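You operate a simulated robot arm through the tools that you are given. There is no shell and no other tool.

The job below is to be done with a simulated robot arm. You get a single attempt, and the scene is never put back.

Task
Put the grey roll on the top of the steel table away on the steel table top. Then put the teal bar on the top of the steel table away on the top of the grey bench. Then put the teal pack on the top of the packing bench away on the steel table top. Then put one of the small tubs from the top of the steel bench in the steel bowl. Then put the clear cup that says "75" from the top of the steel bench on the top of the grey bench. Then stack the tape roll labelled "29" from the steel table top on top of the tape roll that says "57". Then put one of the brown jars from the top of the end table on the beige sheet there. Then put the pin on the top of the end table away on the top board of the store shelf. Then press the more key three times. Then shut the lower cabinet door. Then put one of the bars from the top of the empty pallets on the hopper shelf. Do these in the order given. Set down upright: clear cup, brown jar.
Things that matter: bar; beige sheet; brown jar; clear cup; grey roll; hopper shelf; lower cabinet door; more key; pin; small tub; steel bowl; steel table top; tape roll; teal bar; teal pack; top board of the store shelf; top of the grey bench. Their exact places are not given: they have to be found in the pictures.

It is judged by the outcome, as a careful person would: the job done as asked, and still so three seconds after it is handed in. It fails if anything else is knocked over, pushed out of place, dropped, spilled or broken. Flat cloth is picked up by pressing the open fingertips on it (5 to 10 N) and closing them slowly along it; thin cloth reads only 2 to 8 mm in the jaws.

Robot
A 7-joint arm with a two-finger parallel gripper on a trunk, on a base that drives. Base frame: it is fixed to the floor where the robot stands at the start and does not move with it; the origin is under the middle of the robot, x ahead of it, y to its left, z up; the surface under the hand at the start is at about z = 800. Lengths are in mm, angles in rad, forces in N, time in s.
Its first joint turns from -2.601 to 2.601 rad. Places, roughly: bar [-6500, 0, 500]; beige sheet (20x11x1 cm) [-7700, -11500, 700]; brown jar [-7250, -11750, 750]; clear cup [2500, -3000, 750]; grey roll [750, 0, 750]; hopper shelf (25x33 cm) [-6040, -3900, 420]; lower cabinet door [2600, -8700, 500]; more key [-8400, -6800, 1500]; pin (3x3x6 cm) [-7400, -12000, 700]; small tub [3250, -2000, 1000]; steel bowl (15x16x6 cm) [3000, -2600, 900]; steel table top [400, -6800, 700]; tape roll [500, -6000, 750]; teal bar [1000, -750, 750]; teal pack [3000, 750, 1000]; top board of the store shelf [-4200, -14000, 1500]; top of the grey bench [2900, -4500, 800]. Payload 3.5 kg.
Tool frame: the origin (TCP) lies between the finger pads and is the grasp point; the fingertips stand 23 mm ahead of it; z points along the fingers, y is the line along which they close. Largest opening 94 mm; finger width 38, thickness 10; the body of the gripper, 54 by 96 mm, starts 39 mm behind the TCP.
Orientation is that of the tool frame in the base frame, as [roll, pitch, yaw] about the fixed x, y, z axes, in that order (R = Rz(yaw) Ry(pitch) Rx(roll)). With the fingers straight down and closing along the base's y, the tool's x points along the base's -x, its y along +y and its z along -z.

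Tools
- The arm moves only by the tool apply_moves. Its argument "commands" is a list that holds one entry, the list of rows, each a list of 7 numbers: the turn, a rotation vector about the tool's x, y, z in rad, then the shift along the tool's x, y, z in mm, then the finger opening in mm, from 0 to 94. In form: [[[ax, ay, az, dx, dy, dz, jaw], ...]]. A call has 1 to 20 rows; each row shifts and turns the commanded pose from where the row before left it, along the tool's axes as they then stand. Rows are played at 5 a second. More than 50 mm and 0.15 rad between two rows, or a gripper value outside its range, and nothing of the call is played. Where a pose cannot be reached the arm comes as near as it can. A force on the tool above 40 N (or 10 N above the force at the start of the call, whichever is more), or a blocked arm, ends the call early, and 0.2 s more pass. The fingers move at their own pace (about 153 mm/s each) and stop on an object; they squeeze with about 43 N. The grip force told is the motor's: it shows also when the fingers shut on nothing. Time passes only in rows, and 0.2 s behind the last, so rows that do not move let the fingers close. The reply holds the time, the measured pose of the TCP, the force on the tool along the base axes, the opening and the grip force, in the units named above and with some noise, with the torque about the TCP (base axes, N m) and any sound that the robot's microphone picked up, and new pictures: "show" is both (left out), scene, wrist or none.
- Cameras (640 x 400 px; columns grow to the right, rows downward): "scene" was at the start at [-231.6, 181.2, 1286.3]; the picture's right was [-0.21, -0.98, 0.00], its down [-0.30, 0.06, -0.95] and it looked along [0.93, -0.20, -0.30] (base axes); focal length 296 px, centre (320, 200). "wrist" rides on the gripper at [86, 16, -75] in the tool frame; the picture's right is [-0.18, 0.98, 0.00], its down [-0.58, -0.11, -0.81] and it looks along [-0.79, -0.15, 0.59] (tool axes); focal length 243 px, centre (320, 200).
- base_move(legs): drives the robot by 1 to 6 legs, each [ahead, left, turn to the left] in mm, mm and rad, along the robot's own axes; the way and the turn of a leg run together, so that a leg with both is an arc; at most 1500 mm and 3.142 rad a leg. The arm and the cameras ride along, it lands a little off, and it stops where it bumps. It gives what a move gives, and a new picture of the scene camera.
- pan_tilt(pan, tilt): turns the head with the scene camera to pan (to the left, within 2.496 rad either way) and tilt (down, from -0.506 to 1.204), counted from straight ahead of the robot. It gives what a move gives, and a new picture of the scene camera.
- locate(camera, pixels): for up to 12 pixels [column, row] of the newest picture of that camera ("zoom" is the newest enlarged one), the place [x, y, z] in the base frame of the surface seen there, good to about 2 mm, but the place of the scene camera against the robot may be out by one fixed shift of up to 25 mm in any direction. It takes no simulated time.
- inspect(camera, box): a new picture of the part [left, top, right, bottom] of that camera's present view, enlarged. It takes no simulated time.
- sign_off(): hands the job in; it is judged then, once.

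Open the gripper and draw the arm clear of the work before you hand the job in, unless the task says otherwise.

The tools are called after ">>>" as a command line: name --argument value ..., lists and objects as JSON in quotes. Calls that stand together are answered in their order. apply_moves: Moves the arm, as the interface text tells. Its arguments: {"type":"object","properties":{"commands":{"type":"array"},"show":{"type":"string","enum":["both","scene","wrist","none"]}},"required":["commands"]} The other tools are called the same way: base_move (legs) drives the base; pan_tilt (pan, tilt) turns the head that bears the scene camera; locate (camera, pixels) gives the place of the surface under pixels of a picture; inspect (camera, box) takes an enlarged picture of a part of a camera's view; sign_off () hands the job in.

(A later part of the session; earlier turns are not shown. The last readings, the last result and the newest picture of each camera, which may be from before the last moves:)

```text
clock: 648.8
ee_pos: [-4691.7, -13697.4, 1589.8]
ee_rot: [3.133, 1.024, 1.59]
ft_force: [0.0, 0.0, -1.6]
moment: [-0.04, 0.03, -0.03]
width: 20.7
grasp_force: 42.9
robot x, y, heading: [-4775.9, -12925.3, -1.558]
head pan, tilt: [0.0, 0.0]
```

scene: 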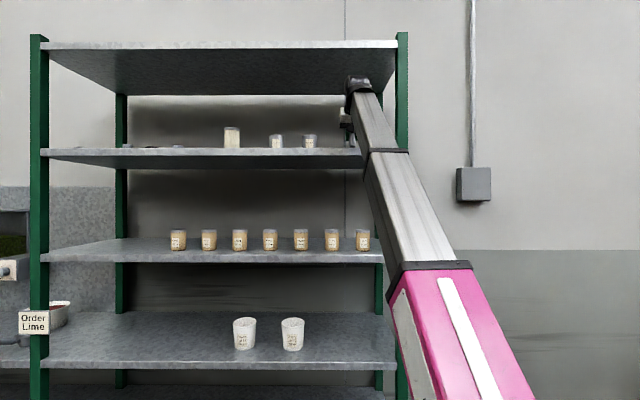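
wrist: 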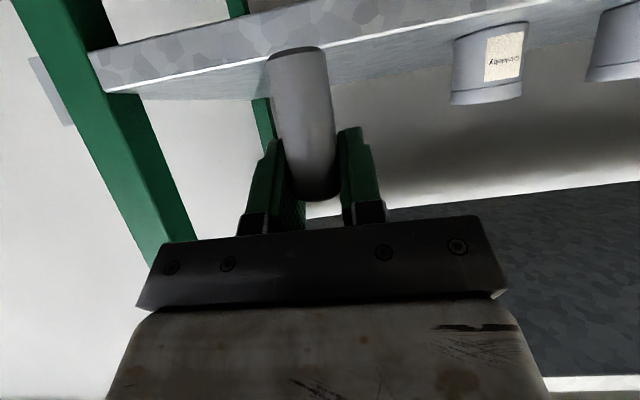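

In reach and steady: pin bottom ≈1540. I lift 12 mm more, then drive forward 147 mm so that the pin is above the board.

>>> apply_moves --commands '[[[0, 0, 0, -4, 0, -2.5, 0], [0, 0, 0, -6, 0, -3.7, 0], [0, 0, 0, 0, 0, 0, 0]]]' --show "none"

>>> base_move --legs '[[147, 0, 0]]'

>>> inspect --camera "wrist" --box '[0, 0, 640, 400]'

>>> locate --camera "zoom" --pixels '[[295, 55], [297, 65], [310, 150], [318, 195], [200, 30], [250, 60], [380, 60], [400, 80], [230, 90], [280, 20]]'

```text
clock: 649.6
ee_pos: [-4691.9, -13699.0, 1599.9]
ee_rot: [3.132, 1.022, 1.59]
ft_force: [0.2, 0.4, -1.1]
moment: [-0.01, -0.01, -0.02]
width: 21.0
grasp_force: 42.8
out of reach, approached as far as the arm can: row 2
robot x, y, heading: [-4778.6, -12927.7, -1.558]
head pan, tilt: [0.0, 0.0]
```

```text
clock: 650.9
ee_pos: [-4691.6, -13847.2, 1599.7]
ee_rot: [3.132, 1.021, 1.59]
ft_force: [0.8, 0.7, -2.1]
moment: [-0.03, -0.01, 0.01]
width: 20.9
grasp_force: 43.2
robot x, y, heading: [-4776.9, -13076.5, -1.558]
head pan, tilt: [0.0, 0.0]
```

scene: 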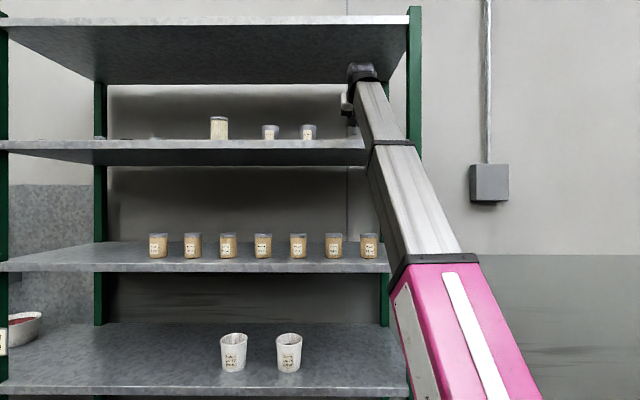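

```text
1.00 times, centred on (320, 200) of wrist (not enlarged: the box is as wide or as high as the picture)
```

zoom: 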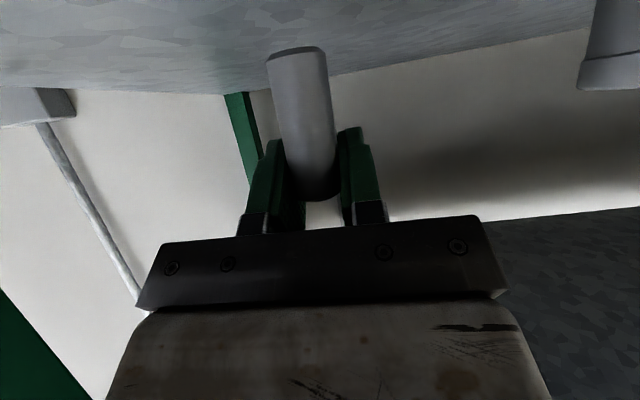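

```text
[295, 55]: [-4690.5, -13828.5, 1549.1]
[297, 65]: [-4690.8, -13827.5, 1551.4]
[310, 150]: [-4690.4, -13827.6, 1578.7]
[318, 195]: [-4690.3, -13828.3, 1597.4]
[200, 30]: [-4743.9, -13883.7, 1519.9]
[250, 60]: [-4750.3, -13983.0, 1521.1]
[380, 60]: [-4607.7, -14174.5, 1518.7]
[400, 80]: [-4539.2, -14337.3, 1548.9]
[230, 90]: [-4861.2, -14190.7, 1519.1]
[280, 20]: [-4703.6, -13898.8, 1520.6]
```

The pin (bottom ≈1548) is above the board (z≈1519.5), 50 mm inside its edge. I lower vertically 25 mm, then creep to contact.

>>> apply_moves --commands '[[[0, 0, 0, 3.4, 0, 2.1, 0], [0, 0, 0, 5.1, 0, 3.1, 0], [0, 0, 0, 5.1, 0, 3.1, 0], [0, 0, 0, 4.3, 0, 2.6, 0], [0, 0, 0, 2.6, 0, 1.6, 0], [0, 0, 0, 0, 0, 0, 0]]]' --show "none"

>>> apply_moves --commands '[[[0, 0, 0, 1.3, 0, 0.8, 0], [0, 0, 0, 0.9, 0, 0.5, 0], [0, 0, 0, 0.9, 0, 0.5, 0], [0, 0, 0, 0, 0, 0, 0]]]' --show "wrist"

```text
clock: 652.3
ee_pos: [-4690.1, -13846.1, 1575.9]
ee_rot: [3.133, 1.023, 1.589]
ft_force: [-0.5, 0.3, -2.1]
moment: [-0.02, 0.01, -0.01]
width: 21.0
grasp_force: 43.3
robot x, y, heading: [-4770.5, -13076.7, -1.556]
head pan, tilt: [0.0, 0.0]
```

```text
clock: 653.3
ee_pos: [-4689.0, -13848.4, 1573.1]
ee_rot: [3.133, 1.023, 1.588]
ft_force: [0.9, 1.7, 10.2]
moment: [0.13, 0.0, -0.03]
width: 20.7
grasp_force: 42.9
robot x, y, heading: [-4775.8, -13076.1, -1.557]
head pan, tilt: [0.0, 0.0]
```

wrist: 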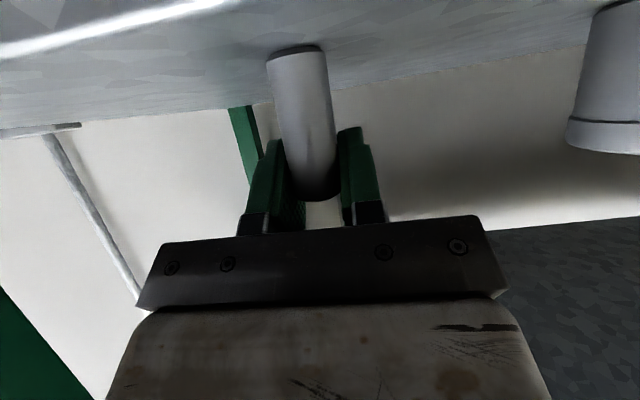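

Contact (10 N). I open the jaws slowly and check that the pin stands.

>>> apply_moves --commands '[[[0, 0, 0, 0, 0, 0, 19], [0, 0, 0, 0, 0, 0, 24], [0, 0, 0, 0, 0, 0, 30], [0, 0, 0, 0, 0, 0, 40], [0, 0, 0, 0, 0, 0, 50], [0, 0, 0, 0, 0, 0, 50]]]' --show "wrist"

```text
clock: 654.7
ee_pos: [-4690.8, -13846.9, 1573.7]
ee_rot: [3.133, 1.023, 1.588]
ft_force: [-0.4, -0.2, -0.7]
moment: [0.01, 0.01, 0.0]
width: 49.7
grasp_force: 0.1
robot x, y, heading: [-4774.4, -13074.8, -1.561]
head pan, tilt: [0.0, 0.0]
```

wrist: 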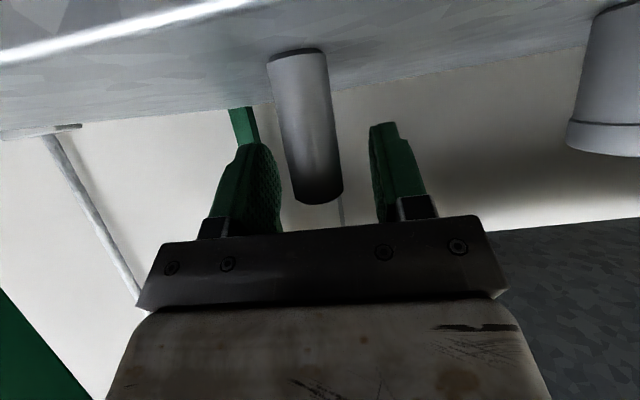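

The pin stands upright on the board. I open wide and drive straight back.

>>> apply_moves --commands '[[[0, 0, 0, 0, 0, 0, 70], [0, 0, 0, 0, 0, 0, 90], [0, 0, 0, 0, 0, 0, 90]]]' --show "none"

>>> base_move --legs '[[-330, 0, 0]]'

>>> inspect --camera "wrist" --box '[0, 0, 640, 400]'

```text
clock: 655.5
ee_pos: [-4692.2, -13846.5, 1570.8]
ee_rot: [3.132, 1.023, 1.588]
ft_force: [0.1, -0.3, -0.1]
moment: [0.02, -0.01, 0.0]
width: 90.0
grasp_force: 0.0
robot x, y, heading: [-4775.6, -13072.8, -1.556]
head pan, tilt: [0.0, 0.0]
```

```text
clock: 657.7
ee_pos: [-4695.5, -13516.1, 1573.1]
ee_rot: [3.133, 1.023, 1.585]
ft_force: [1.4, 0.1, 0.0]
moment: [0.0, -0.02, -0.01]
width: 89.9
grasp_force: 0.1
robot x, y, heading: [-4778.2, -12746.6, -1.563]
head pan, tilt: [0.0, 0.0]
```

scene: 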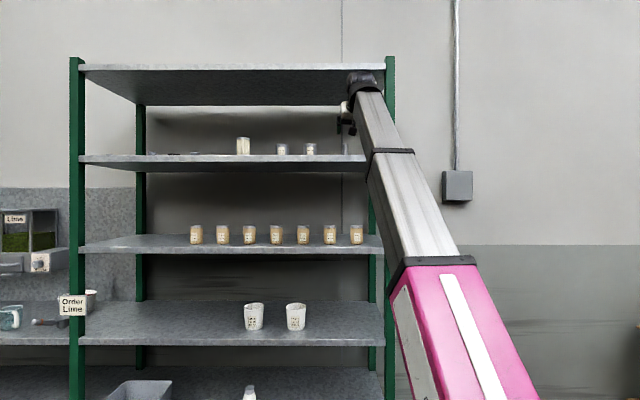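

```text
1.00 times, centred on (320, 200) of wrist (not enlarged: the box is as wide or as high as the picture)
```

zoom: 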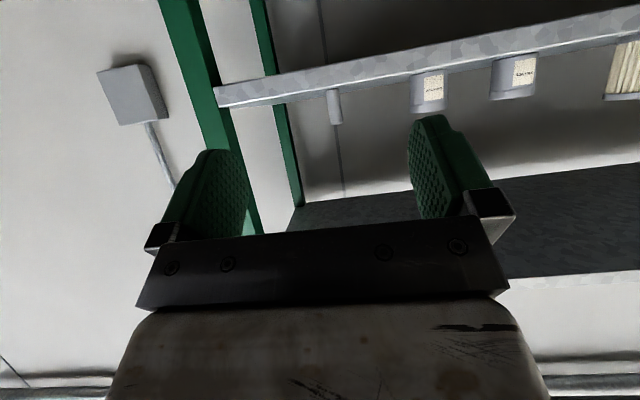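

The pin stands well on the board (seen at (335, 105)). Next the "more" key near (−8400, −6800, 1500): I lower the arm, back away and drive toward it.

>>> apply_moves --commands '[[[0, 0, 0, 10, 0, 6, 60], [0, 0, 0, 20, 0, 12, 30], [0, 0, 0, 22, 0, 14, 0], [0, 0, 0, 22, 0, 14, 0], [0, 0, 0, 22, 0, 14, 0], [0, 0, 0, 22, 0, 14, 0], [0, 0, 0, 22, 0, 14, 0], [0, 0, 0, 22, 0, 14, 0], [0, 0, 0, 22, 0, 14, 0], [0, 0, 0, 22, 0, 14, 0], [0, 0, 0, 22, 0, 14, 0], [0, 0, 0, 22, 0, 14, 0], [0, 0, 0, 22, 0, 14, 0], [0, 0, 0, 10, 0, 6, 0], [0, 0, 0, 0, 0, 0, 0]]]' --show "none"

>>> pan_tilt --pan -2.2 --tilt 0.2

```text
clock: 660.9
ee_pos: [-4694.7, -13522.4, 1237.6]
ee_rot: [3.133, 1.024, 1.584]
ft_force: [-0.3, 0.7, -0.2]
moment: [0.02, -0.01, 0.03]
width: 0.2
grasp_force: 42.6
robot x, y, heading: [-4778.8, -12741.2, -1.56]
head pan, tilt: [0.0, 0.0]
```

```text
clock: 663.0
ee_pos: [-4695.2, -13523.3, 1239.3]
ee_rot: [3.134, 1.023, 1.589]
ft_force: [0.5, -0.9, 0.4]
moment: [0.02, 0.01, 0.01]
width: 0.1
grasp_force: 42.2
robot x, y, heading: [-4774.4, -12742.1, -1.562]
head pan, tilt: [-2.201, 0.201]
```

scene: 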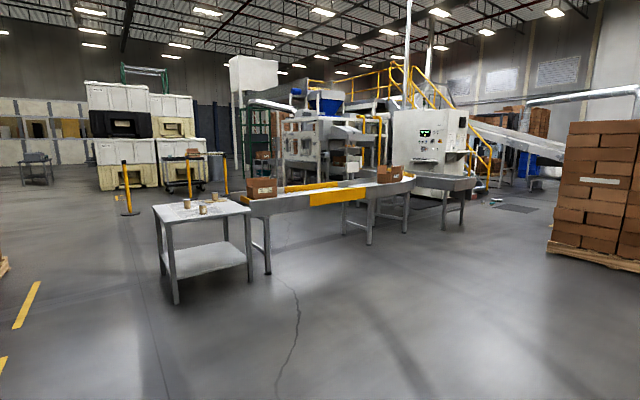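

The white control cabinet with a green screen stands at (430, 145) behind the conveyor's curved end. I enlarge and locate it.

>>> inspect --camera "scene" --box '[340, 90, 560, 240]'

>>> locate --camera "scene" --pixels '[[425, 133], [455, 133], [393, 160], [468, 140], [465, 180], [410, 195], [445, 225], [370, 240], [430, 165], [475, 183], [500, 205], [330, 230]]'

```text
2.67 times, centred on (450, 165) of scene
```

zoom: 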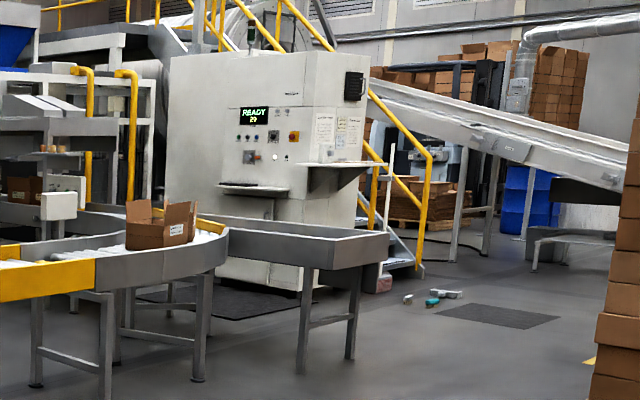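

```text
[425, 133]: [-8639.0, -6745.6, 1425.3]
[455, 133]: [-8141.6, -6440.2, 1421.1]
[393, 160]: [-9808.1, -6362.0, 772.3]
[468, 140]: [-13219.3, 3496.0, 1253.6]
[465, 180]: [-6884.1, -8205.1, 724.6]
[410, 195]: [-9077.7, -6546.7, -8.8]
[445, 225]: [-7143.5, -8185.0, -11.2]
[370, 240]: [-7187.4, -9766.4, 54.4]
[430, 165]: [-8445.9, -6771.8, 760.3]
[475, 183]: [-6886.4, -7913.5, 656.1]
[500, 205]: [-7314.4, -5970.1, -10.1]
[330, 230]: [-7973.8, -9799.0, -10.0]
```

The keys are on the cabinet's south face (y≈−6750), with a gap of ~1.1 m before the chute (y≈−7913). I check the stack on the right, then drive north-west toward it.

>>> locate --camera "scene" --pixels '[[548, 252], [575, 262], [635, 272], [250, 283], [520, 210], [500, 330], [400, 300]]'

```text
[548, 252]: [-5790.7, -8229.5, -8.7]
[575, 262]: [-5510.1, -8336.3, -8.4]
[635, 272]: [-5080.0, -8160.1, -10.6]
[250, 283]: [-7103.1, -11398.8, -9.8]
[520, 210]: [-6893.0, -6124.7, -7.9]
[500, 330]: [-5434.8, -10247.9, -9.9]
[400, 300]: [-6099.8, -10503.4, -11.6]
```

The aisle between chute end (x≈−6886) and stack (x≈−5790) is ~1.1 m. I turn and drive to (−6340, −9800), then face north.

>>> base_move --legs '[[0, 0, -2.66], [1500, 0, 0], [1500, 0, 0], [330, 0, 0], [0, 0, -0.49]]'

>>> pan_tilt --pan 0.3 --tilt 0.2

```text
clock: 686.9
ee_pos: [-6456.8, -9039.9, 1238.7]
ee_rot: [3.133, 1.023, -1.557]
ft_force: [0.6, 0.8, 0.4]
moment: [0.01, 0.01, 0.02]
width: 0.1
grasp_force: 42.7
robot x, y, heading: [-6373.0, -9816.3, 1.58]
head pan, tilt: [-2.201, 0.201]
```

scene: 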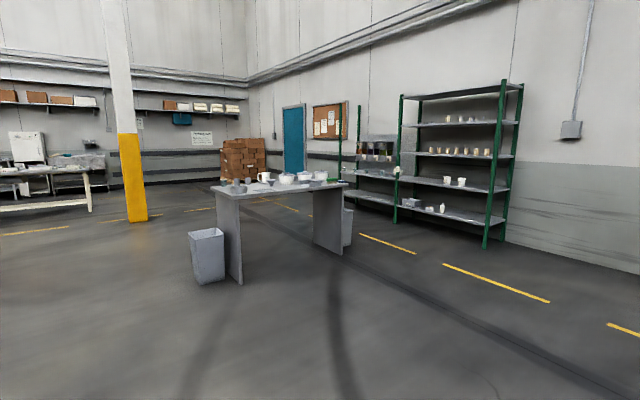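

```text
clock: 689.1
ee_pos: [-6456.6, -9039.7, 1239.4]
ee_rot: [3.134, 1.023, -1.556]
ft_force: [0.1, 0.1, -0.3]
moment: [0.02, -0.01, -0.01]
width: 0.0
grasp_force: 42.4
robot x, y, heading: [-6378.4, -9822.8, 1.581]
head pan, tilt: [0.3, 0.201]
```

scene: 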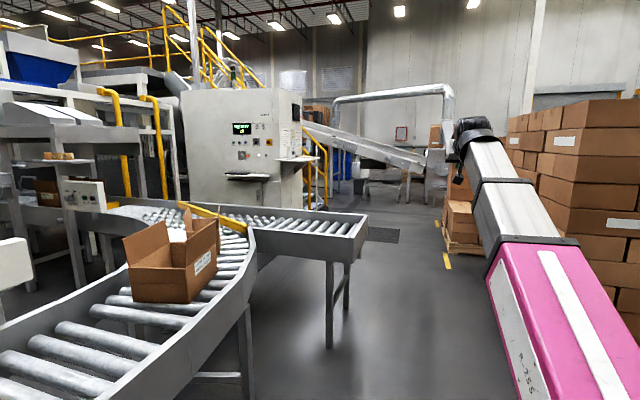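

The cabinet is visible past the roller conveyor's end. I enlarge the panel and locate its features and the conveyor's end.

>>> inspect --camera "scene" --box '[170, 80, 340, 220]'

>>> locate --camera "scene" --pixels '[[240, 129], [240, 142], [265, 142], [300, 140], [245, 177], [185, 130], [365, 222], [330, 345], [348, 290], [275, 160], [440, 200], [450, 265]]'

```text
2.86 times, centred on (255, 150) of scene
```

zoom: 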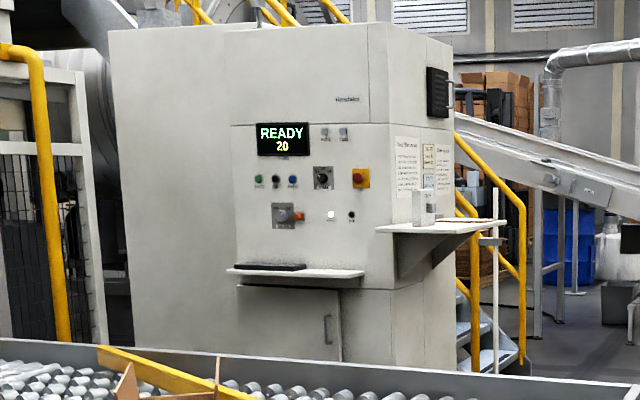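

```text
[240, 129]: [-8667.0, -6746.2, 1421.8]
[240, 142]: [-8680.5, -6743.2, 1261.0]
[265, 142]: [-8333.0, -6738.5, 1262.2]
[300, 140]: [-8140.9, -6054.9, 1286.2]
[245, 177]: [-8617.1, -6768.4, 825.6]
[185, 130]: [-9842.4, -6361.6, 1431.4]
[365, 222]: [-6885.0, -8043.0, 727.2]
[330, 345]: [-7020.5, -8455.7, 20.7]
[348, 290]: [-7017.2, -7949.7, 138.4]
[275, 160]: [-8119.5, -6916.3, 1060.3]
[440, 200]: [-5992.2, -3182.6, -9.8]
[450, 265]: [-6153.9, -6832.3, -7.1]
```

>>> inspect --camera "scene" --box '[225, 112, 285, 150]'

>>> locate --camera "scene" --pixels '[[257, 126], [263, 126], [257, 130], [263, 130], [250, 126], [270, 126], [245, 172], [275, 175]]'

```text
10.53 times, centred on (255, 131) of scene
```

zoom: 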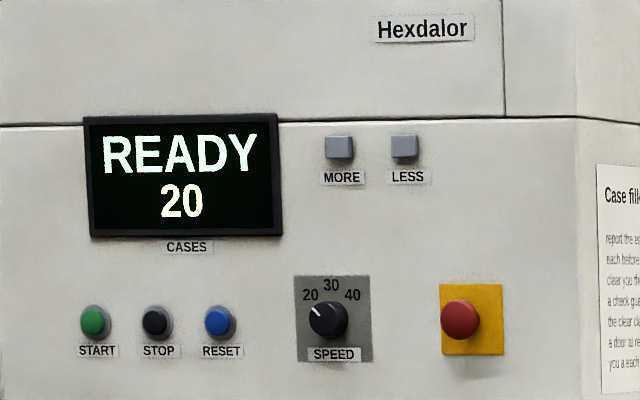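

```text
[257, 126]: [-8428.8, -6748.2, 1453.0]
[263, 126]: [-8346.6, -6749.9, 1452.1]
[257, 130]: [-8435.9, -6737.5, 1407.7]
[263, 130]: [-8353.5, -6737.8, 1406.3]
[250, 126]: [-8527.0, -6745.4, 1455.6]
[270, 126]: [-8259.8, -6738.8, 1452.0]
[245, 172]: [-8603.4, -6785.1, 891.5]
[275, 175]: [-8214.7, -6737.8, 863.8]
```

MORE is the grey key at about (−8429, −6750, 1463), LESS 75 mm to its right. I'll reach it from the east opening of the gap, base turned ~2.2 rad. First, here in the aisle, I bring the hand level.

>>> apply_moves --commands '[[[0, -0.06, 0, 0, 0, 0, 0], [0, -0.1, 0, 0, 0, 0, 0], [0, -0.1, 0, 0, 0, 0, 0], [0, -0.1, 0, 0, 0, 0, 0], [0, -0.1, 0, 0, 0, 0, 0], [0, -0.088, 0, 0, 0, 0, 0], [0, 0, 0, 0, 0, -15, 0], [0, 0, 0, 0, 0, -25, 0], [0, 0, 0, 0, 0, -25, 0], [0, 0, 0, 0, 0, -25, 0], [0, 0, 0, 0, 0, -20, 0], [0, 0, 0, 0, 0, -10, 0], [0, 0, 0, 0, 0, 0, 0]]]' --show "scene"

```text
clock: 691.9
ee_pos: [-6452.5, -9158.5, 1237.4]
ee_rot: [1.601, 1.566, -3.09]
ft_force: [0.5, 0.3, 1.5]
moment: [0.01, 0.01, 0.01]
width: 0.1
grasp_force: 42.3
robot x, y, heading: [-6372.3, -9820.0, 1.581]
head pan, tilt: [0.3, 0.201]
```

scene: 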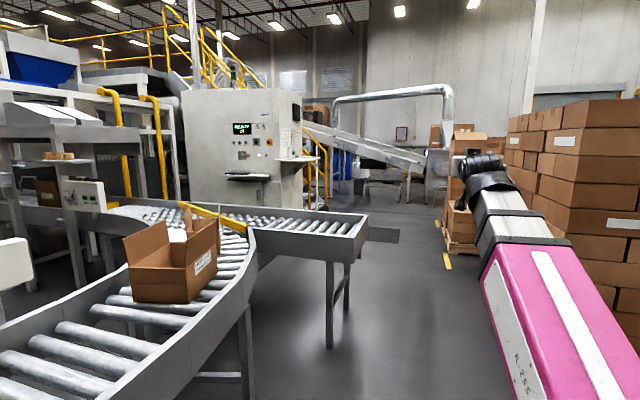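

The hand is level. I raise it to z≈1463 and shift it left, then turn it 0.63 rad to the right.

>>> apply_moves --commands '[[[0, 0, 0, -10, 5, 0, 0], [0, 0, 0, -20, 10, 0, 0], [0, 0, 0, -25, 12, 0, 0], [0, 0, 0, -25, 12, 0, 0], [0, 0, 0, -25, 12, 0, 0], [0, 0, 0, -25, 12, 0, 0], [0, 0, 0, -25, 12, 0, 0], [0, 0, 0, -25, 12, 0, 0], [0, 0, 0, -25, 12, 0, 0], [0, 0, 0, -21, 9, 0, 0], [0.06, 0, 0, 0, 0, 0, 0], [0.1, 0, 0, 0, 0, 0, 0], [0.1, 0, 0, 0, 0, 0, 0], [0.1, 0, 0, 0, 0, 0, 0], [0.1, 0, 0, 0, 0, 0, 0], [0.1, 0, 0, 0, 0, 0, 0], [0.07, 0, 0, 0, 0, 0, 0], [0, 0, 0, 0, 0, 0, 0]]]' --show "scene"

```text
clock: 695.7
ee_pos: [-6560.1, -9162.7, 1464.6]
ee_rot: [2.173, 1.566, 3.136]
ft_force: [-0.2, 0.1, 0.9]
moment: [0.03, 0.0, 0.0]
width: 0.1
grasp_force: 42.0
robot x, y, heading: [-6377.9, -9817.7, 1.581]
head pan, tilt: [0.3, 0.201]
```

scene: 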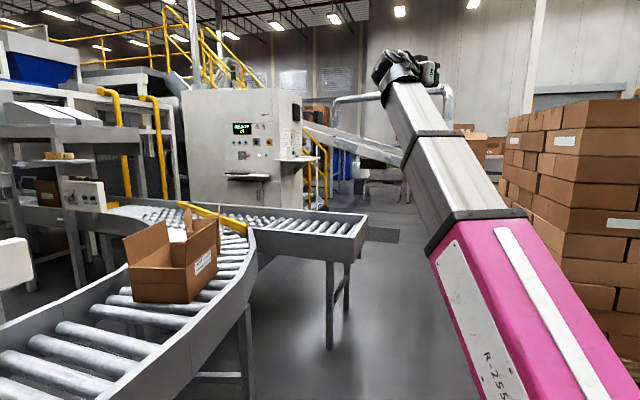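

Ready. I drive north up the aisle, turn 0.62 rad left and slide west toward the panel, stopping short to check.

>>> base_move --legs '[[1500, 0, 0], [1018, 0, 0], [0, 0, 0.62]]'

>>> pan_tilt --pan 0.0 --tilt 0.1

```text
clock: 709.7
ee_pos: [-6917.2, -6884.1, 1464.7]
ee_rot: [2.179, 1.564, -2.517]
ft_force: [-0.3, 0.2, 0.5]
moment: [0.04, -0.02, 0.05]
width: 0.0
grasp_force: 42.8
robot x, y, heading: [-6378.0, -7304.6, 2.21]
head pan, tilt: [0.3, 0.201]
```

scene: 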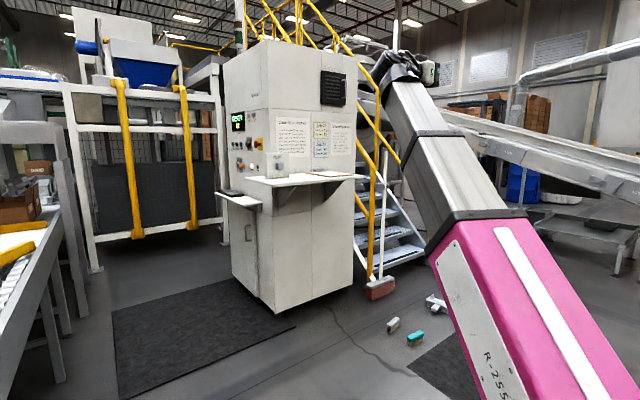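

```text
clock: 710.5
ee_pos: [-6916.6, -6883.5, 1465.3]
ee_rot: [2.193, 1.566, -2.498]
ft_force: [-0.7, 0.3, 1.0]
moment: [-0.01, -0.05, 0.03]
width: 0.2
grasp_force: 42.0
robot x, y, heading: [-6377.5, -7307.0, 2.21]
head pan, tilt: [0.0, 0.099]
```

scene: 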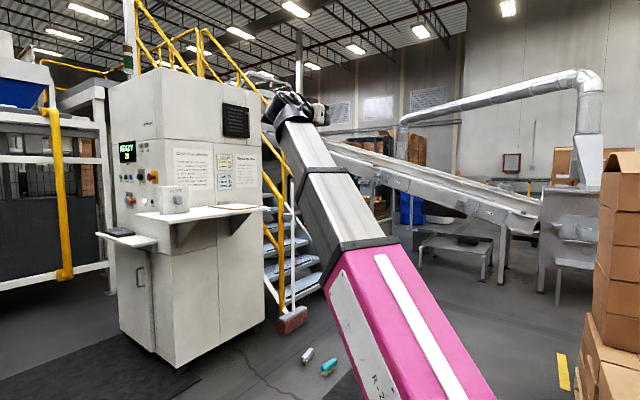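

Now I see the cabinet: panel face on its left (south) side, and a side shelf around the south-east corner. I locate the shelf, ledge and floor items.

>>> locate --camera "scene" --pixels '[[137, 217], [180, 222], [265, 207], [98, 235], [135, 245], [155, 240], [290, 320], [308, 355], [330, 368], [175, 365], [117, 345], [190, 375]]'

>>> inspect --camera "scene" --box '[80, 120, 290, 260]'

```text
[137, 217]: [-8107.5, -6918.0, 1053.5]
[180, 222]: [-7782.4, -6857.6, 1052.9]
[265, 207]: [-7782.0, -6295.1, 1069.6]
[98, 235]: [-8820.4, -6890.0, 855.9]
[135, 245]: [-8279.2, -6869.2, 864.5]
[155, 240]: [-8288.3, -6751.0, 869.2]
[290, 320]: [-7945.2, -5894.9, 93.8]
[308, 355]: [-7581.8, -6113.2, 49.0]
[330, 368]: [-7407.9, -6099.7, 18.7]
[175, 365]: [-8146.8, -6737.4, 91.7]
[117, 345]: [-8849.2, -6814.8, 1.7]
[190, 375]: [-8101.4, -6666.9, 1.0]
```

```text
2.86 times, centred on (185, 190) of scene
```

zoom: 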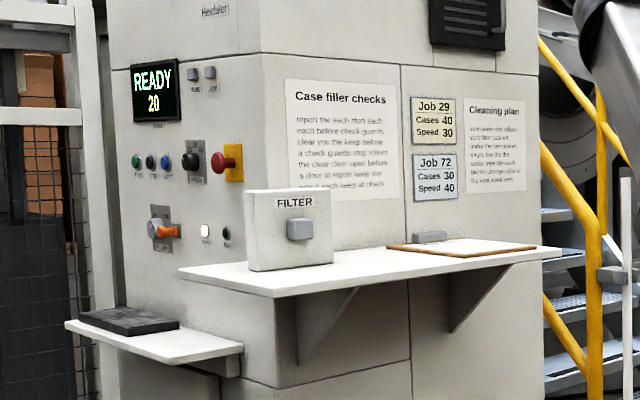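

The side shelf (x −8107…−7782, y ≥ −6918, z≈1063) with the FILTER box stays below and right of my arm's path. I slide west to x≈−7700 and look.

>>> base_move --legs '[[395, 530, 0], [395, 530, 0]]'

>>> inspect --camera "wrist" --box '[0, 0, 640, 400]'

```text
clock: 717.4
ee_pos: [-8231.1, -6874.6, 1464.2]
ee_rot: [2.185, 1.566, -2.511]
ft_force: [1.0, 0.2, 0.2]
moment: [0.0, 0.01, -0.03]
width: 0.3
grasp_force: 42.4
robot x, y, heading: [-7696.4, -7300.4, 2.211]
head pan, tilt: [0.0, 0.099]
```

scene: 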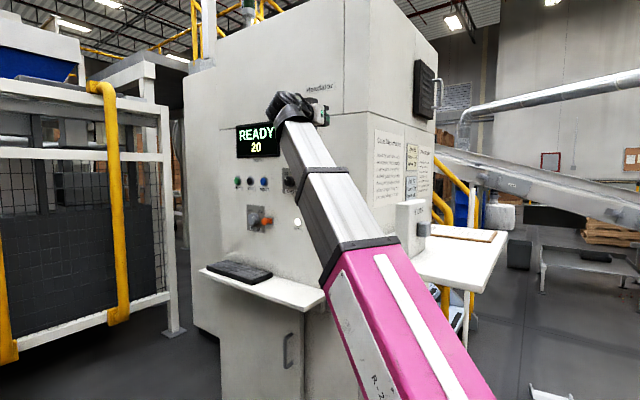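

```text
1.00 times, centred on (320, 200) of wrist (not enlarged: the box is as wide or as high as the picture)
```

zoom: 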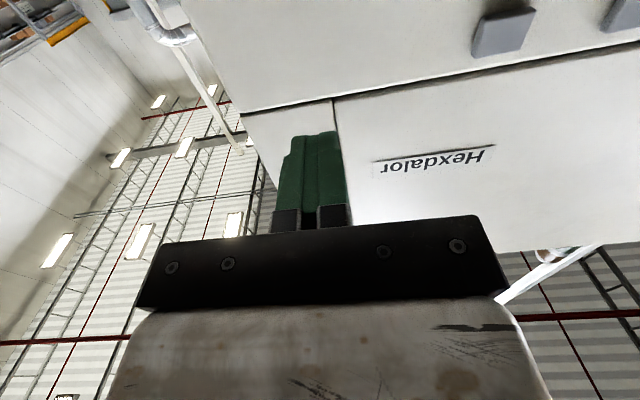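

In the wrist view (upside-down, right = west) the keys are at (503, 32) [LESS] and (620, 15) [MORE]. I locate them and the panel.

>>> locate --camera "zoom" --pixels '[[505, 32], [478, 45], [533, 15], [620, 15], [607, 25], [632, 10], [400, 60], [450, 50], [330, 120], [560, 45]]'

>>> inspect --camera "scene" --box '[220, 80, 380, 260]'

```text
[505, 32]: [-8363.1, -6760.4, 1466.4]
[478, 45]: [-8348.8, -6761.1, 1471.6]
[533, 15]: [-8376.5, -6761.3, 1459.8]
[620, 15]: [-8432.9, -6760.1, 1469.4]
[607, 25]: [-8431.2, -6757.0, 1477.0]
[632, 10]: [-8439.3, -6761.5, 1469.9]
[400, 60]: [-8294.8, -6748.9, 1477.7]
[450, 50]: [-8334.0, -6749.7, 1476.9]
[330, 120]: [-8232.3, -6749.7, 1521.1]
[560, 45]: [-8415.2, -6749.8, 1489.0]
```

```text
2.22 times, centred on (300, 170) of scene
```

zoom: 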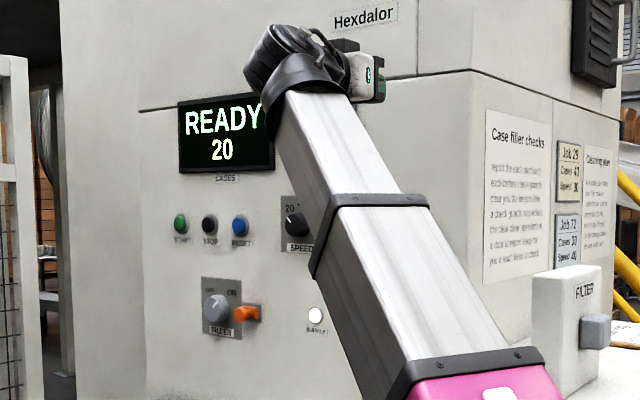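

MORE: centre ≈(−8437, −6761, 1467); LESS at x≈−8362. I slide the base 206 mm further west.

>>> base_move --legs '[[123, 165, 0]]'

>>> inspect --camera "wrist" --box '[0, 0, 640, 400]'

>>> locate --camera "zoom" --pixels '[[300, 60], [340, 60], [320, 40], [320, 80], [280, 60], [200, 60], [240, 80], [360, 50]]'

```text
clock: 719.1
ee_pos: [-8437.5, -6873.8, 1464.7]
ee_rot: [2.195, 1.566, -2.499]
ft_force: [-0.6, 0.5, -0.9]
moment: [-0.02, 0.06, 0.0]
width: 0.1
grasp_force: 42.7
robot x, y, heading: [-7900.9, -7297.0, 2.206]
head pan, tilt: [0.0, 0.099]
```

scene: 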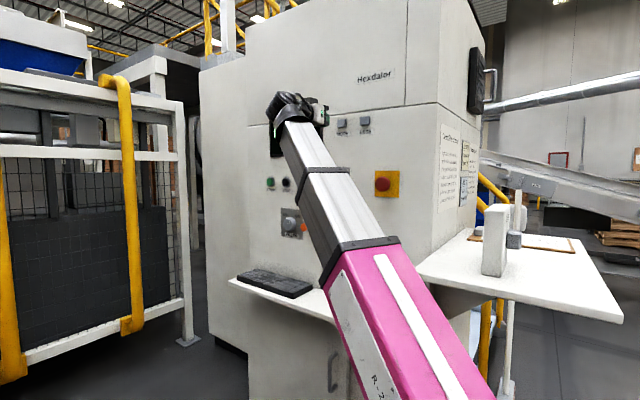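

```text
1.00 times, centred on (320, 200) of wrist (not enlarged: the box is as wide or as high as the picture)
```

zoom: 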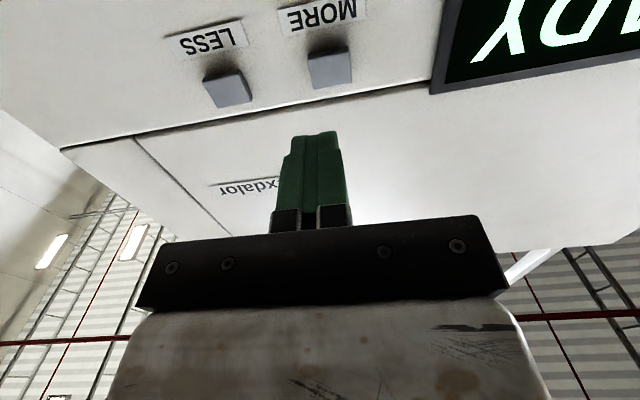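

```text
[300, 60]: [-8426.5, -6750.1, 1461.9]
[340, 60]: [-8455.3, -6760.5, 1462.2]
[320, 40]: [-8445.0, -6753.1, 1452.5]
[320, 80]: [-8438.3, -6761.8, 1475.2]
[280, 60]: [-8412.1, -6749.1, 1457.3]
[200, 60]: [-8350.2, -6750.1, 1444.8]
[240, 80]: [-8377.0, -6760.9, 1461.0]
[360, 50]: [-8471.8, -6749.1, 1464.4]
```

MORE is at (330, 67) in this view. I locate its edges for aiming.

>>> inspect --camera "wrist" --box '[280, 0, 380, 110]'

>>> locate --camera "zoom" --pixels '[[140, 270], [290, 240], [210, 215], [220, 300], [215, 255], [150, 220], [285, 290], [155, 300]]'

```text
3.64 times, centred on (330, 55) of wrist
```

zoom: 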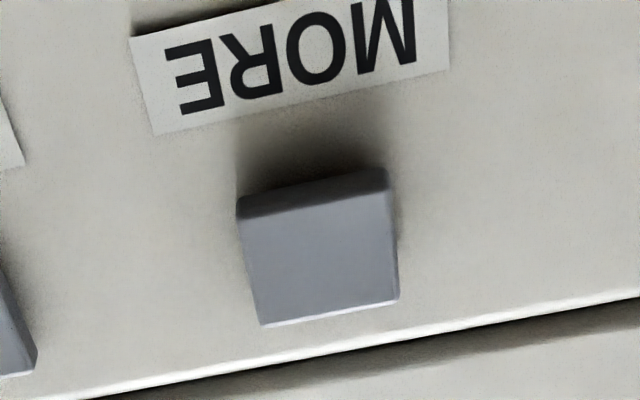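

```text
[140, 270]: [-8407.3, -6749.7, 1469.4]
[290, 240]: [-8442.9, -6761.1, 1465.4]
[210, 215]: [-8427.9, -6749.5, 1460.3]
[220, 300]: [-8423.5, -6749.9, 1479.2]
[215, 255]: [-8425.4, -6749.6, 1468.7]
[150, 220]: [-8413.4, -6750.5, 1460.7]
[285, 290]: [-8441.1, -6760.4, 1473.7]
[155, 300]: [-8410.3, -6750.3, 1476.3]
```

>>> locate --camera "zoom" --pixels '[[322, 258], [250, 262], [390, 250], [318, 208], [330, 308]]'

```text
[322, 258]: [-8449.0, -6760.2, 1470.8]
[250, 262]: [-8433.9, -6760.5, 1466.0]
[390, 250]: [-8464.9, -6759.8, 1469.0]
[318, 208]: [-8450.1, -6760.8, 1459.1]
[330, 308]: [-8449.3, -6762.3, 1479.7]
```

MORE's centre is (−8449, −6760.5, 1469.5). I line up (12 mm left, 5 mm up) and advance to ~5 mm before it.

>>> apply_moves --commands '[[[0, 0, 0, -2, 4, 8, 0], [0, 0, 0, -2, 5, 16, 0], [0, 0, 0, -1, 3, 20, 0], [0, 0, 0, 0, 0, 20, 0], [0, 0, 0, 0, 0, 14, 0], [0, 0, 0, 0, 0, 6, 0], [0, 0, 0, 0, 0, 0, 0]]]' --show "both"

```text
clock: 720.7
ee_pos: [-8453.2, -6790.2, 1469.7]
ee_rot: [2.182, 1.566, -2.512]
ft_force: [0.2, 0.7, -0.5]
moment: [0.0, 0.0, 0.02]
width: 0.0
grasp_force: 42.5
robot x, y, heading: [-7899.6, -7295.1, 2.208]
head pan, tilt: [0.0, 0.099]
```

scene: 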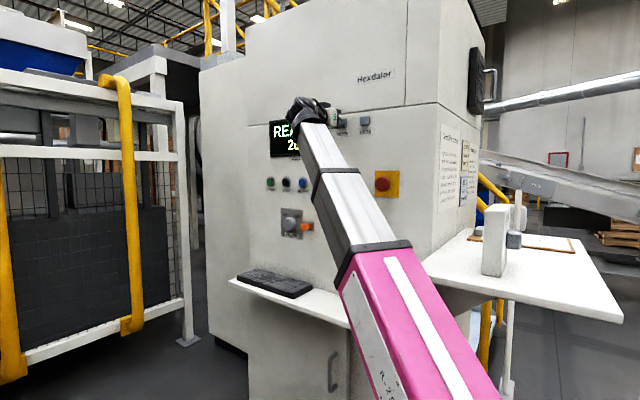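
wrist: 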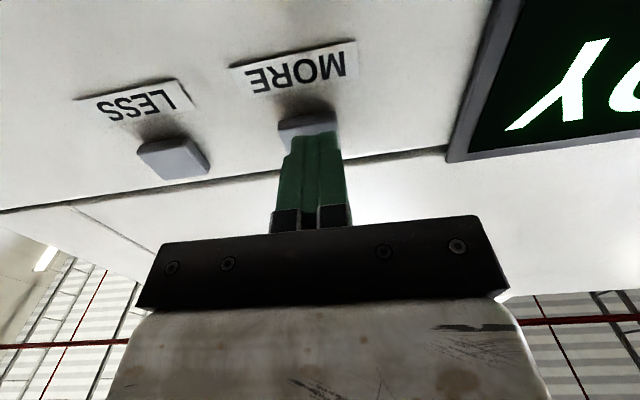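

The closed fingertips face the MORE key. I advance in small steps to press it.

>>> apply_moves --commands '[[[0, 0, 0, 0, -2, 3, 0], [0, 0, 0, 0, 0, 2, 0], [0, 0, 0, 0, 0, 1.5, 0], [0, 0, 0, 0, 0, 1.5, 0], [0, 0, 0, 0, 0, 0, 0]]]' --show "scene"

```text
clock: 721.9
ee_pos: [-8450.4, -6783.1, 1470.8]
ee_rot: [2.197, 1.565, -2.495]
ft_force: [-0.6, -0.9, -0.2]
moment: [0.01, -0.02, 0.01]
width: 0.0
grasp_force: 41.9
robot x, y, heading: [-7903.1, -7294.6, 2.206]
head pan, tilt: [0.0, 0.099]
```

scene: 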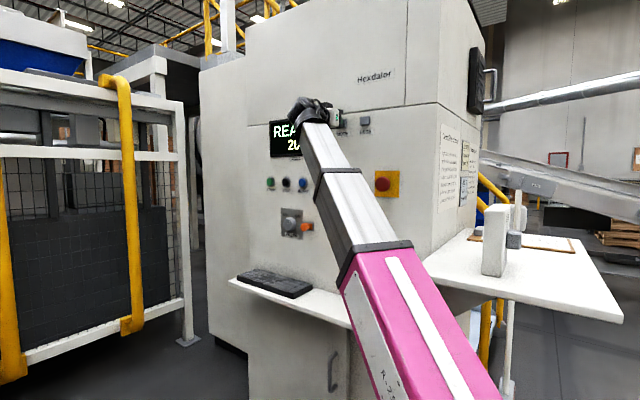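

>>> apply_moves --commands '[[[0, 0, 0, 0, 0, 1, 0], [0, 0, 0, 0, 0, 1, 0], [0, 0, 0, 0, 0, 1, 0], [0, 0, 0, 0, 0, 0, 0]]]' --show "scene"

>>> inspect --camera "scene" --box '[250, 90, 350, 170]'

```text
clock: 722.9
ee_pos: [-8449.7, -6779.8, 1469.7]
ee_rot: [2.122, 1.566, -2.57]
ft_force: [0.9, -3.2, 0.9]
moment: [0.07, 0.0, -0.02]
width: 0.1
grasp_force: 42.8
robot x, y, heading: [-7900.6, -7299.7, 2.206]
head pan, tilt: [0.0, 0.099]
heard: click
```

scene: 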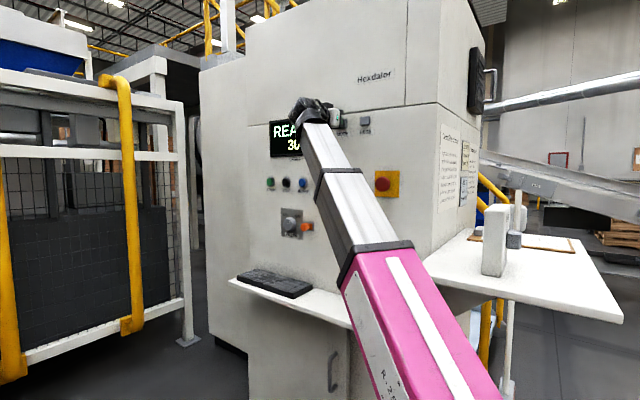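

```text
5.00 times, centred on (300, 130) of scene
```

zoom: 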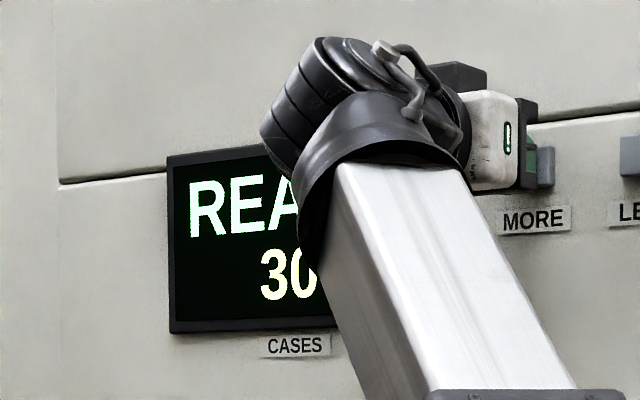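

A click: the display went from 20 to 30. I back off 8 mm to release, then press the second time.

>>> apply_moves --commands '[[[0, 0, 0, 0, 0, -3, 0], [0, 0, 0, 0, 0, -5, 0], [0, 0, 0, 0, 0, 0, 0], [0, 0, 0, 0, 0, 0, 0]]]' --show "none"

>>> inspect --camera "scene" --box '[250, 90, 350, 170]'

>>> apply_moves --commands '[[[0, 0, 0, 0, 0, 4, 0], [0, 0, 0, 0, 0, 1.5, 0], [0, 0, 0, 0, 0, 1, 0], [0, 0, 0, 0, 0, 1, 0], [0, 0, 0, 0, 0, 0.7, 0], [0, 0, 0, 0, 0, 0, 0]]]' --show "none"

>>> inspect --camera "scene" --box '[250, 90, 350, 170]'

```text
clock: 723.9
ee_pos: [-8449.7, -6786.3, 1469.2]
ee_rot: [2.207, 1.567, -2.488]
ft_force: [-0.1, 0.0, -0.3]
moment: [0.01, 0.01, -0.04]
width: 0.0
grasp_force: 42.4
robot x, y, heading: [-7903.3, -7296.3, 2.208]
head pan, tilt: [0.0, 0.099]
```

```text
5.00 times, centred on (300, 130) of scene
```

zoom: 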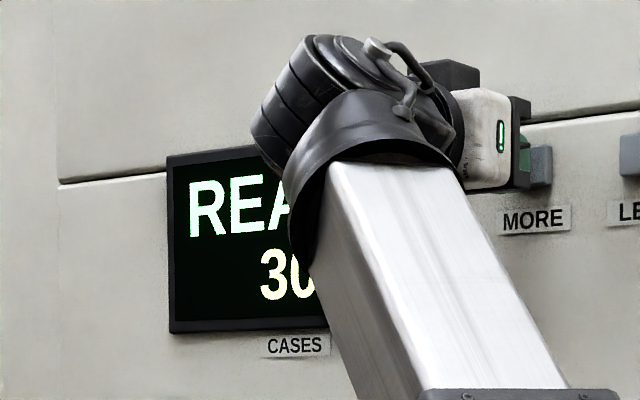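

```text
clock: 725.3
ee_pos: [-8450.0, -6780.0, 1469.5]
ee_rot: [2.141, 1.564, -2.551]
ft_force: [1.8, -3.1, -0.3]
moment: [0.0, -0.02, -0.06]
width: 0.1
grasp_force: 42.0
robot x, y, heading: [-7899.5, -7297.5, 2.205]
head pan, tilt: [0.0, 0.099]
heard: click
```

```text
5.00 times, centred on (300, 130) of scene
```

zoom: 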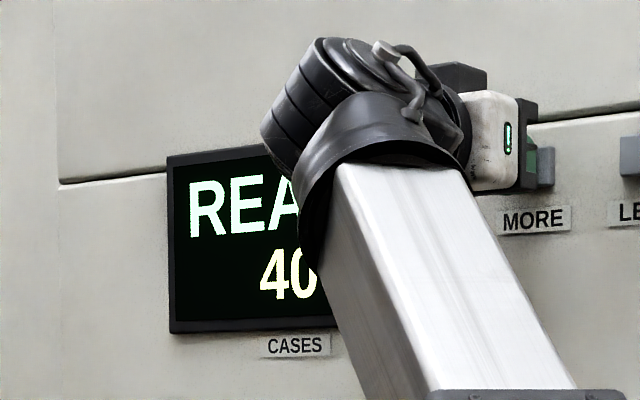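

The second press counted (display 40). I release and press the third time.

>>> apply_moves --commands '[[[0, 0, 0, 0, 0, -3, 0], [0, 0, 0, 0, 0, -5, 0], [0, 0, 0, 0, 0, 0, 0], [0, 0, 0, 0, 0, 0, 0]]]' --show "none"

>>> apply_moves --commands '[[[0, 0, 0, 0, 0, 4, 0], [0, 0, 0, 0, 0, 1.5, 0], [0, 0, 0, 0, 0, 1, 0], [0, 0, 0, 0, 0, 1, 0], [0, 0, 0, 0, 0, 0.7, 0], [0, 0, 0, 0, 0, 0, 0]]]' --show "none"

>>> inspect --camera "scene" --box '[250, 90, 350, 170]'

```text
clock: 726.3
ee_pos: [-8449.1, -6786.7, 1469.7]
ee_rot: [2.21, 1.563, -2.484]
ft_force: [0.4, -0.5, 0.3]
moment: [0.01, 0.02, 0.01]
width: 0.0
grasp_force: 43.1
robot x, y, heading: [-7898.7, -7298.7, 2.206]
head pan, tilt: [0.0, 0.099]
```

```text
clock: 727.7
ee_pos: [-8449.3, -6778.7, 1469.5]
ee_rot: [2.153, 1.565, -2.539]
ft_force: [0.3, -4.0, 0.2]
moment: [0.04, -0.03, -0.05]
width: 0.0
grasp_force: 42.8
robot x, y, heading: [-7900.2, -7296.9, 2.205]
head pan, tilt: [0.0, 0.099]
heard: click
```

```text
5.00 times, centred on (300, 130) of scene
```

zoom: 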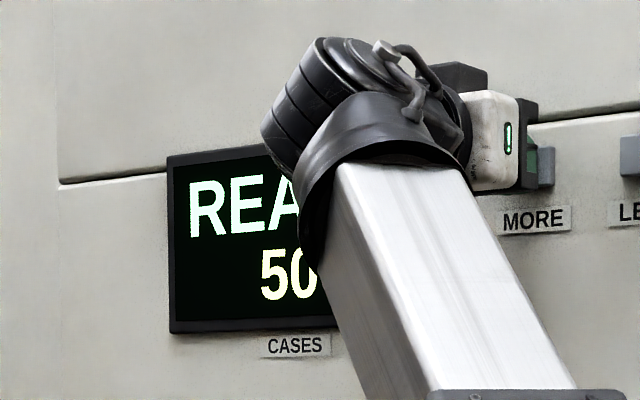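

Three presses done (display 50). I draw the hand straight back 100 mm.

>>> apply_moves --commands '[[[0, 0, 0, 0, 0, -5, 0], [0, 0, 0, 0, 0, -15, 0], [0, 0, 0, 0, 0, -20, 0], [0, 0, 0, 0, 0, -22, 0], [0, 0, 0, 0, 0, -20, 0], [0, 0, 0, 0, 0, -15, 0], [0, 0, 0, 0, 0, -6, 0], [0, 0, 0, 0, 0, 0, 0]]]' --show "none"

>>> inspect --camera "scene" --box '[250, 90, 350, 170]'

>>> base_move --legs '[[-456, -612, 0], [-456, -612, 0]]'

```text
clock: 729.5
ee_pos: [-8448.3, -6880.8, 1470.6]
ee_rot: [2.209, 1.565, -2.487]
ft_force: [-0.1, 0.0, 0.0]
moment: [0.0, 0.03, 0.01]
width: 0.0
grasp_force: 42.2
robot x, y, heading: [-7901.1, -7295.7, 2.204]
head pan, tilt: [0.0, 0.099]
```

```text
5.00 times, centred on (300, 130) of scene
```

zoom: 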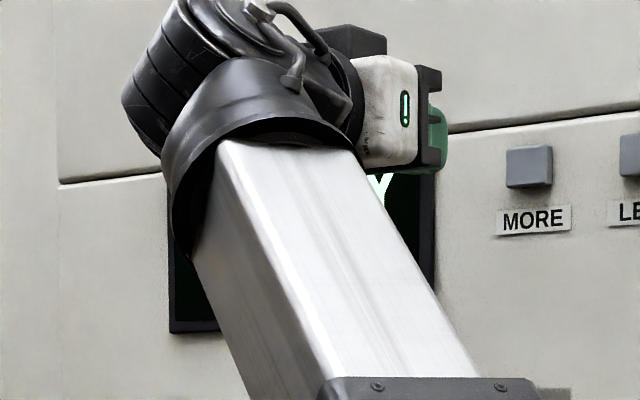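

```text
clock: 737.3
ee_pos: [-6908.6, -6887.7, 1471.6]
ee_rot: [2.206, 1.566, -2.498]
ft_force: [0.2, 0.2, 0.4]
moment: [-0.01, -0.03, 0.03]
width: 0.1
grasp_force: 42.2
robot x, y, heading: [-6365.0, -7303.8, 2.198]
head pan, tilt: [0.0, 0.099]
```

scene: 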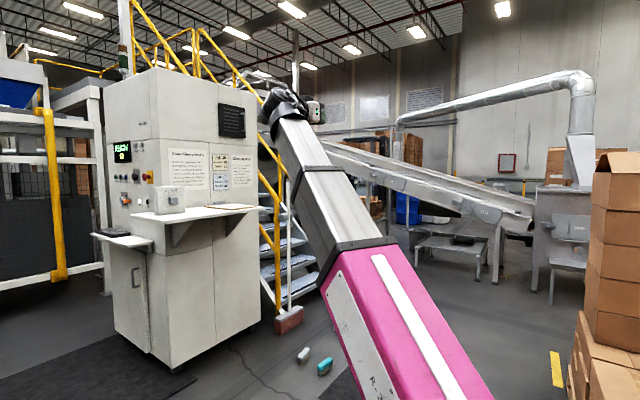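

All three presses are in. Next: the lower cabinet door at about (2600, −8700). I shift west a little for room, turn south and drive back round.

>>> base_move --legs '[[200, 271, 0], [0, 0, 2.515]]'

>>> pan_tilt --pan 0.2 --tilt 0.2

```text
clock: 745.5
ee_pos: [-6504.1, -7959.9, 1470.9]
ee_rot: [2.214, 1.566, 0.037]
ft_force: [1.3, -0.2, 0.2]
moment: [0.0, 0.01, -0.01]
width: 0.0
grasp_force: 42.7
robot x, y, heading: [-6701.1, -7305.0, -1.559]
head pan, tilt: [0.0, 0.099]
```

scene: 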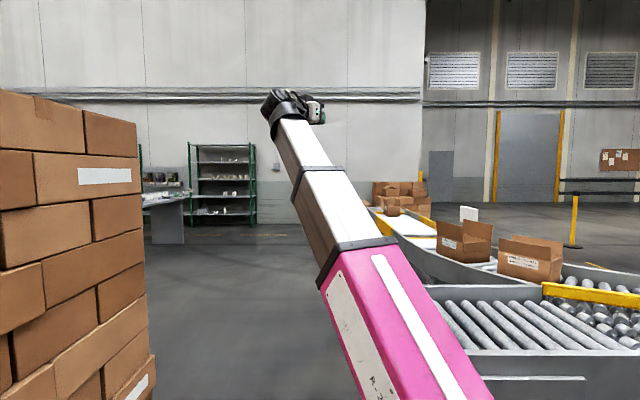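

```text
clock: 746.2
ee_pos: [-6504.0, -7959.7, 1470.0]
ee_rot: [2.228, 1.565, 0.049]
ft_force: [0.1, -0.5, 0.1]
moment: [-0.01, -0.01, -0.02]
width: 0.0
grasp_force: 42.2
robot x, y, heading: [-6704.0, -7303.9, -1.566]
head pan, tilt: [0.201, 0.201]
```

scene: 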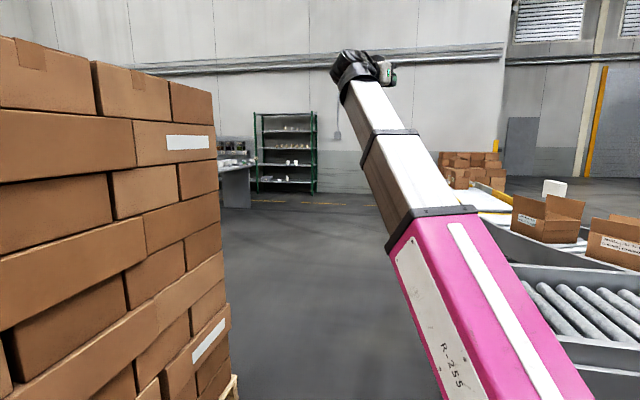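

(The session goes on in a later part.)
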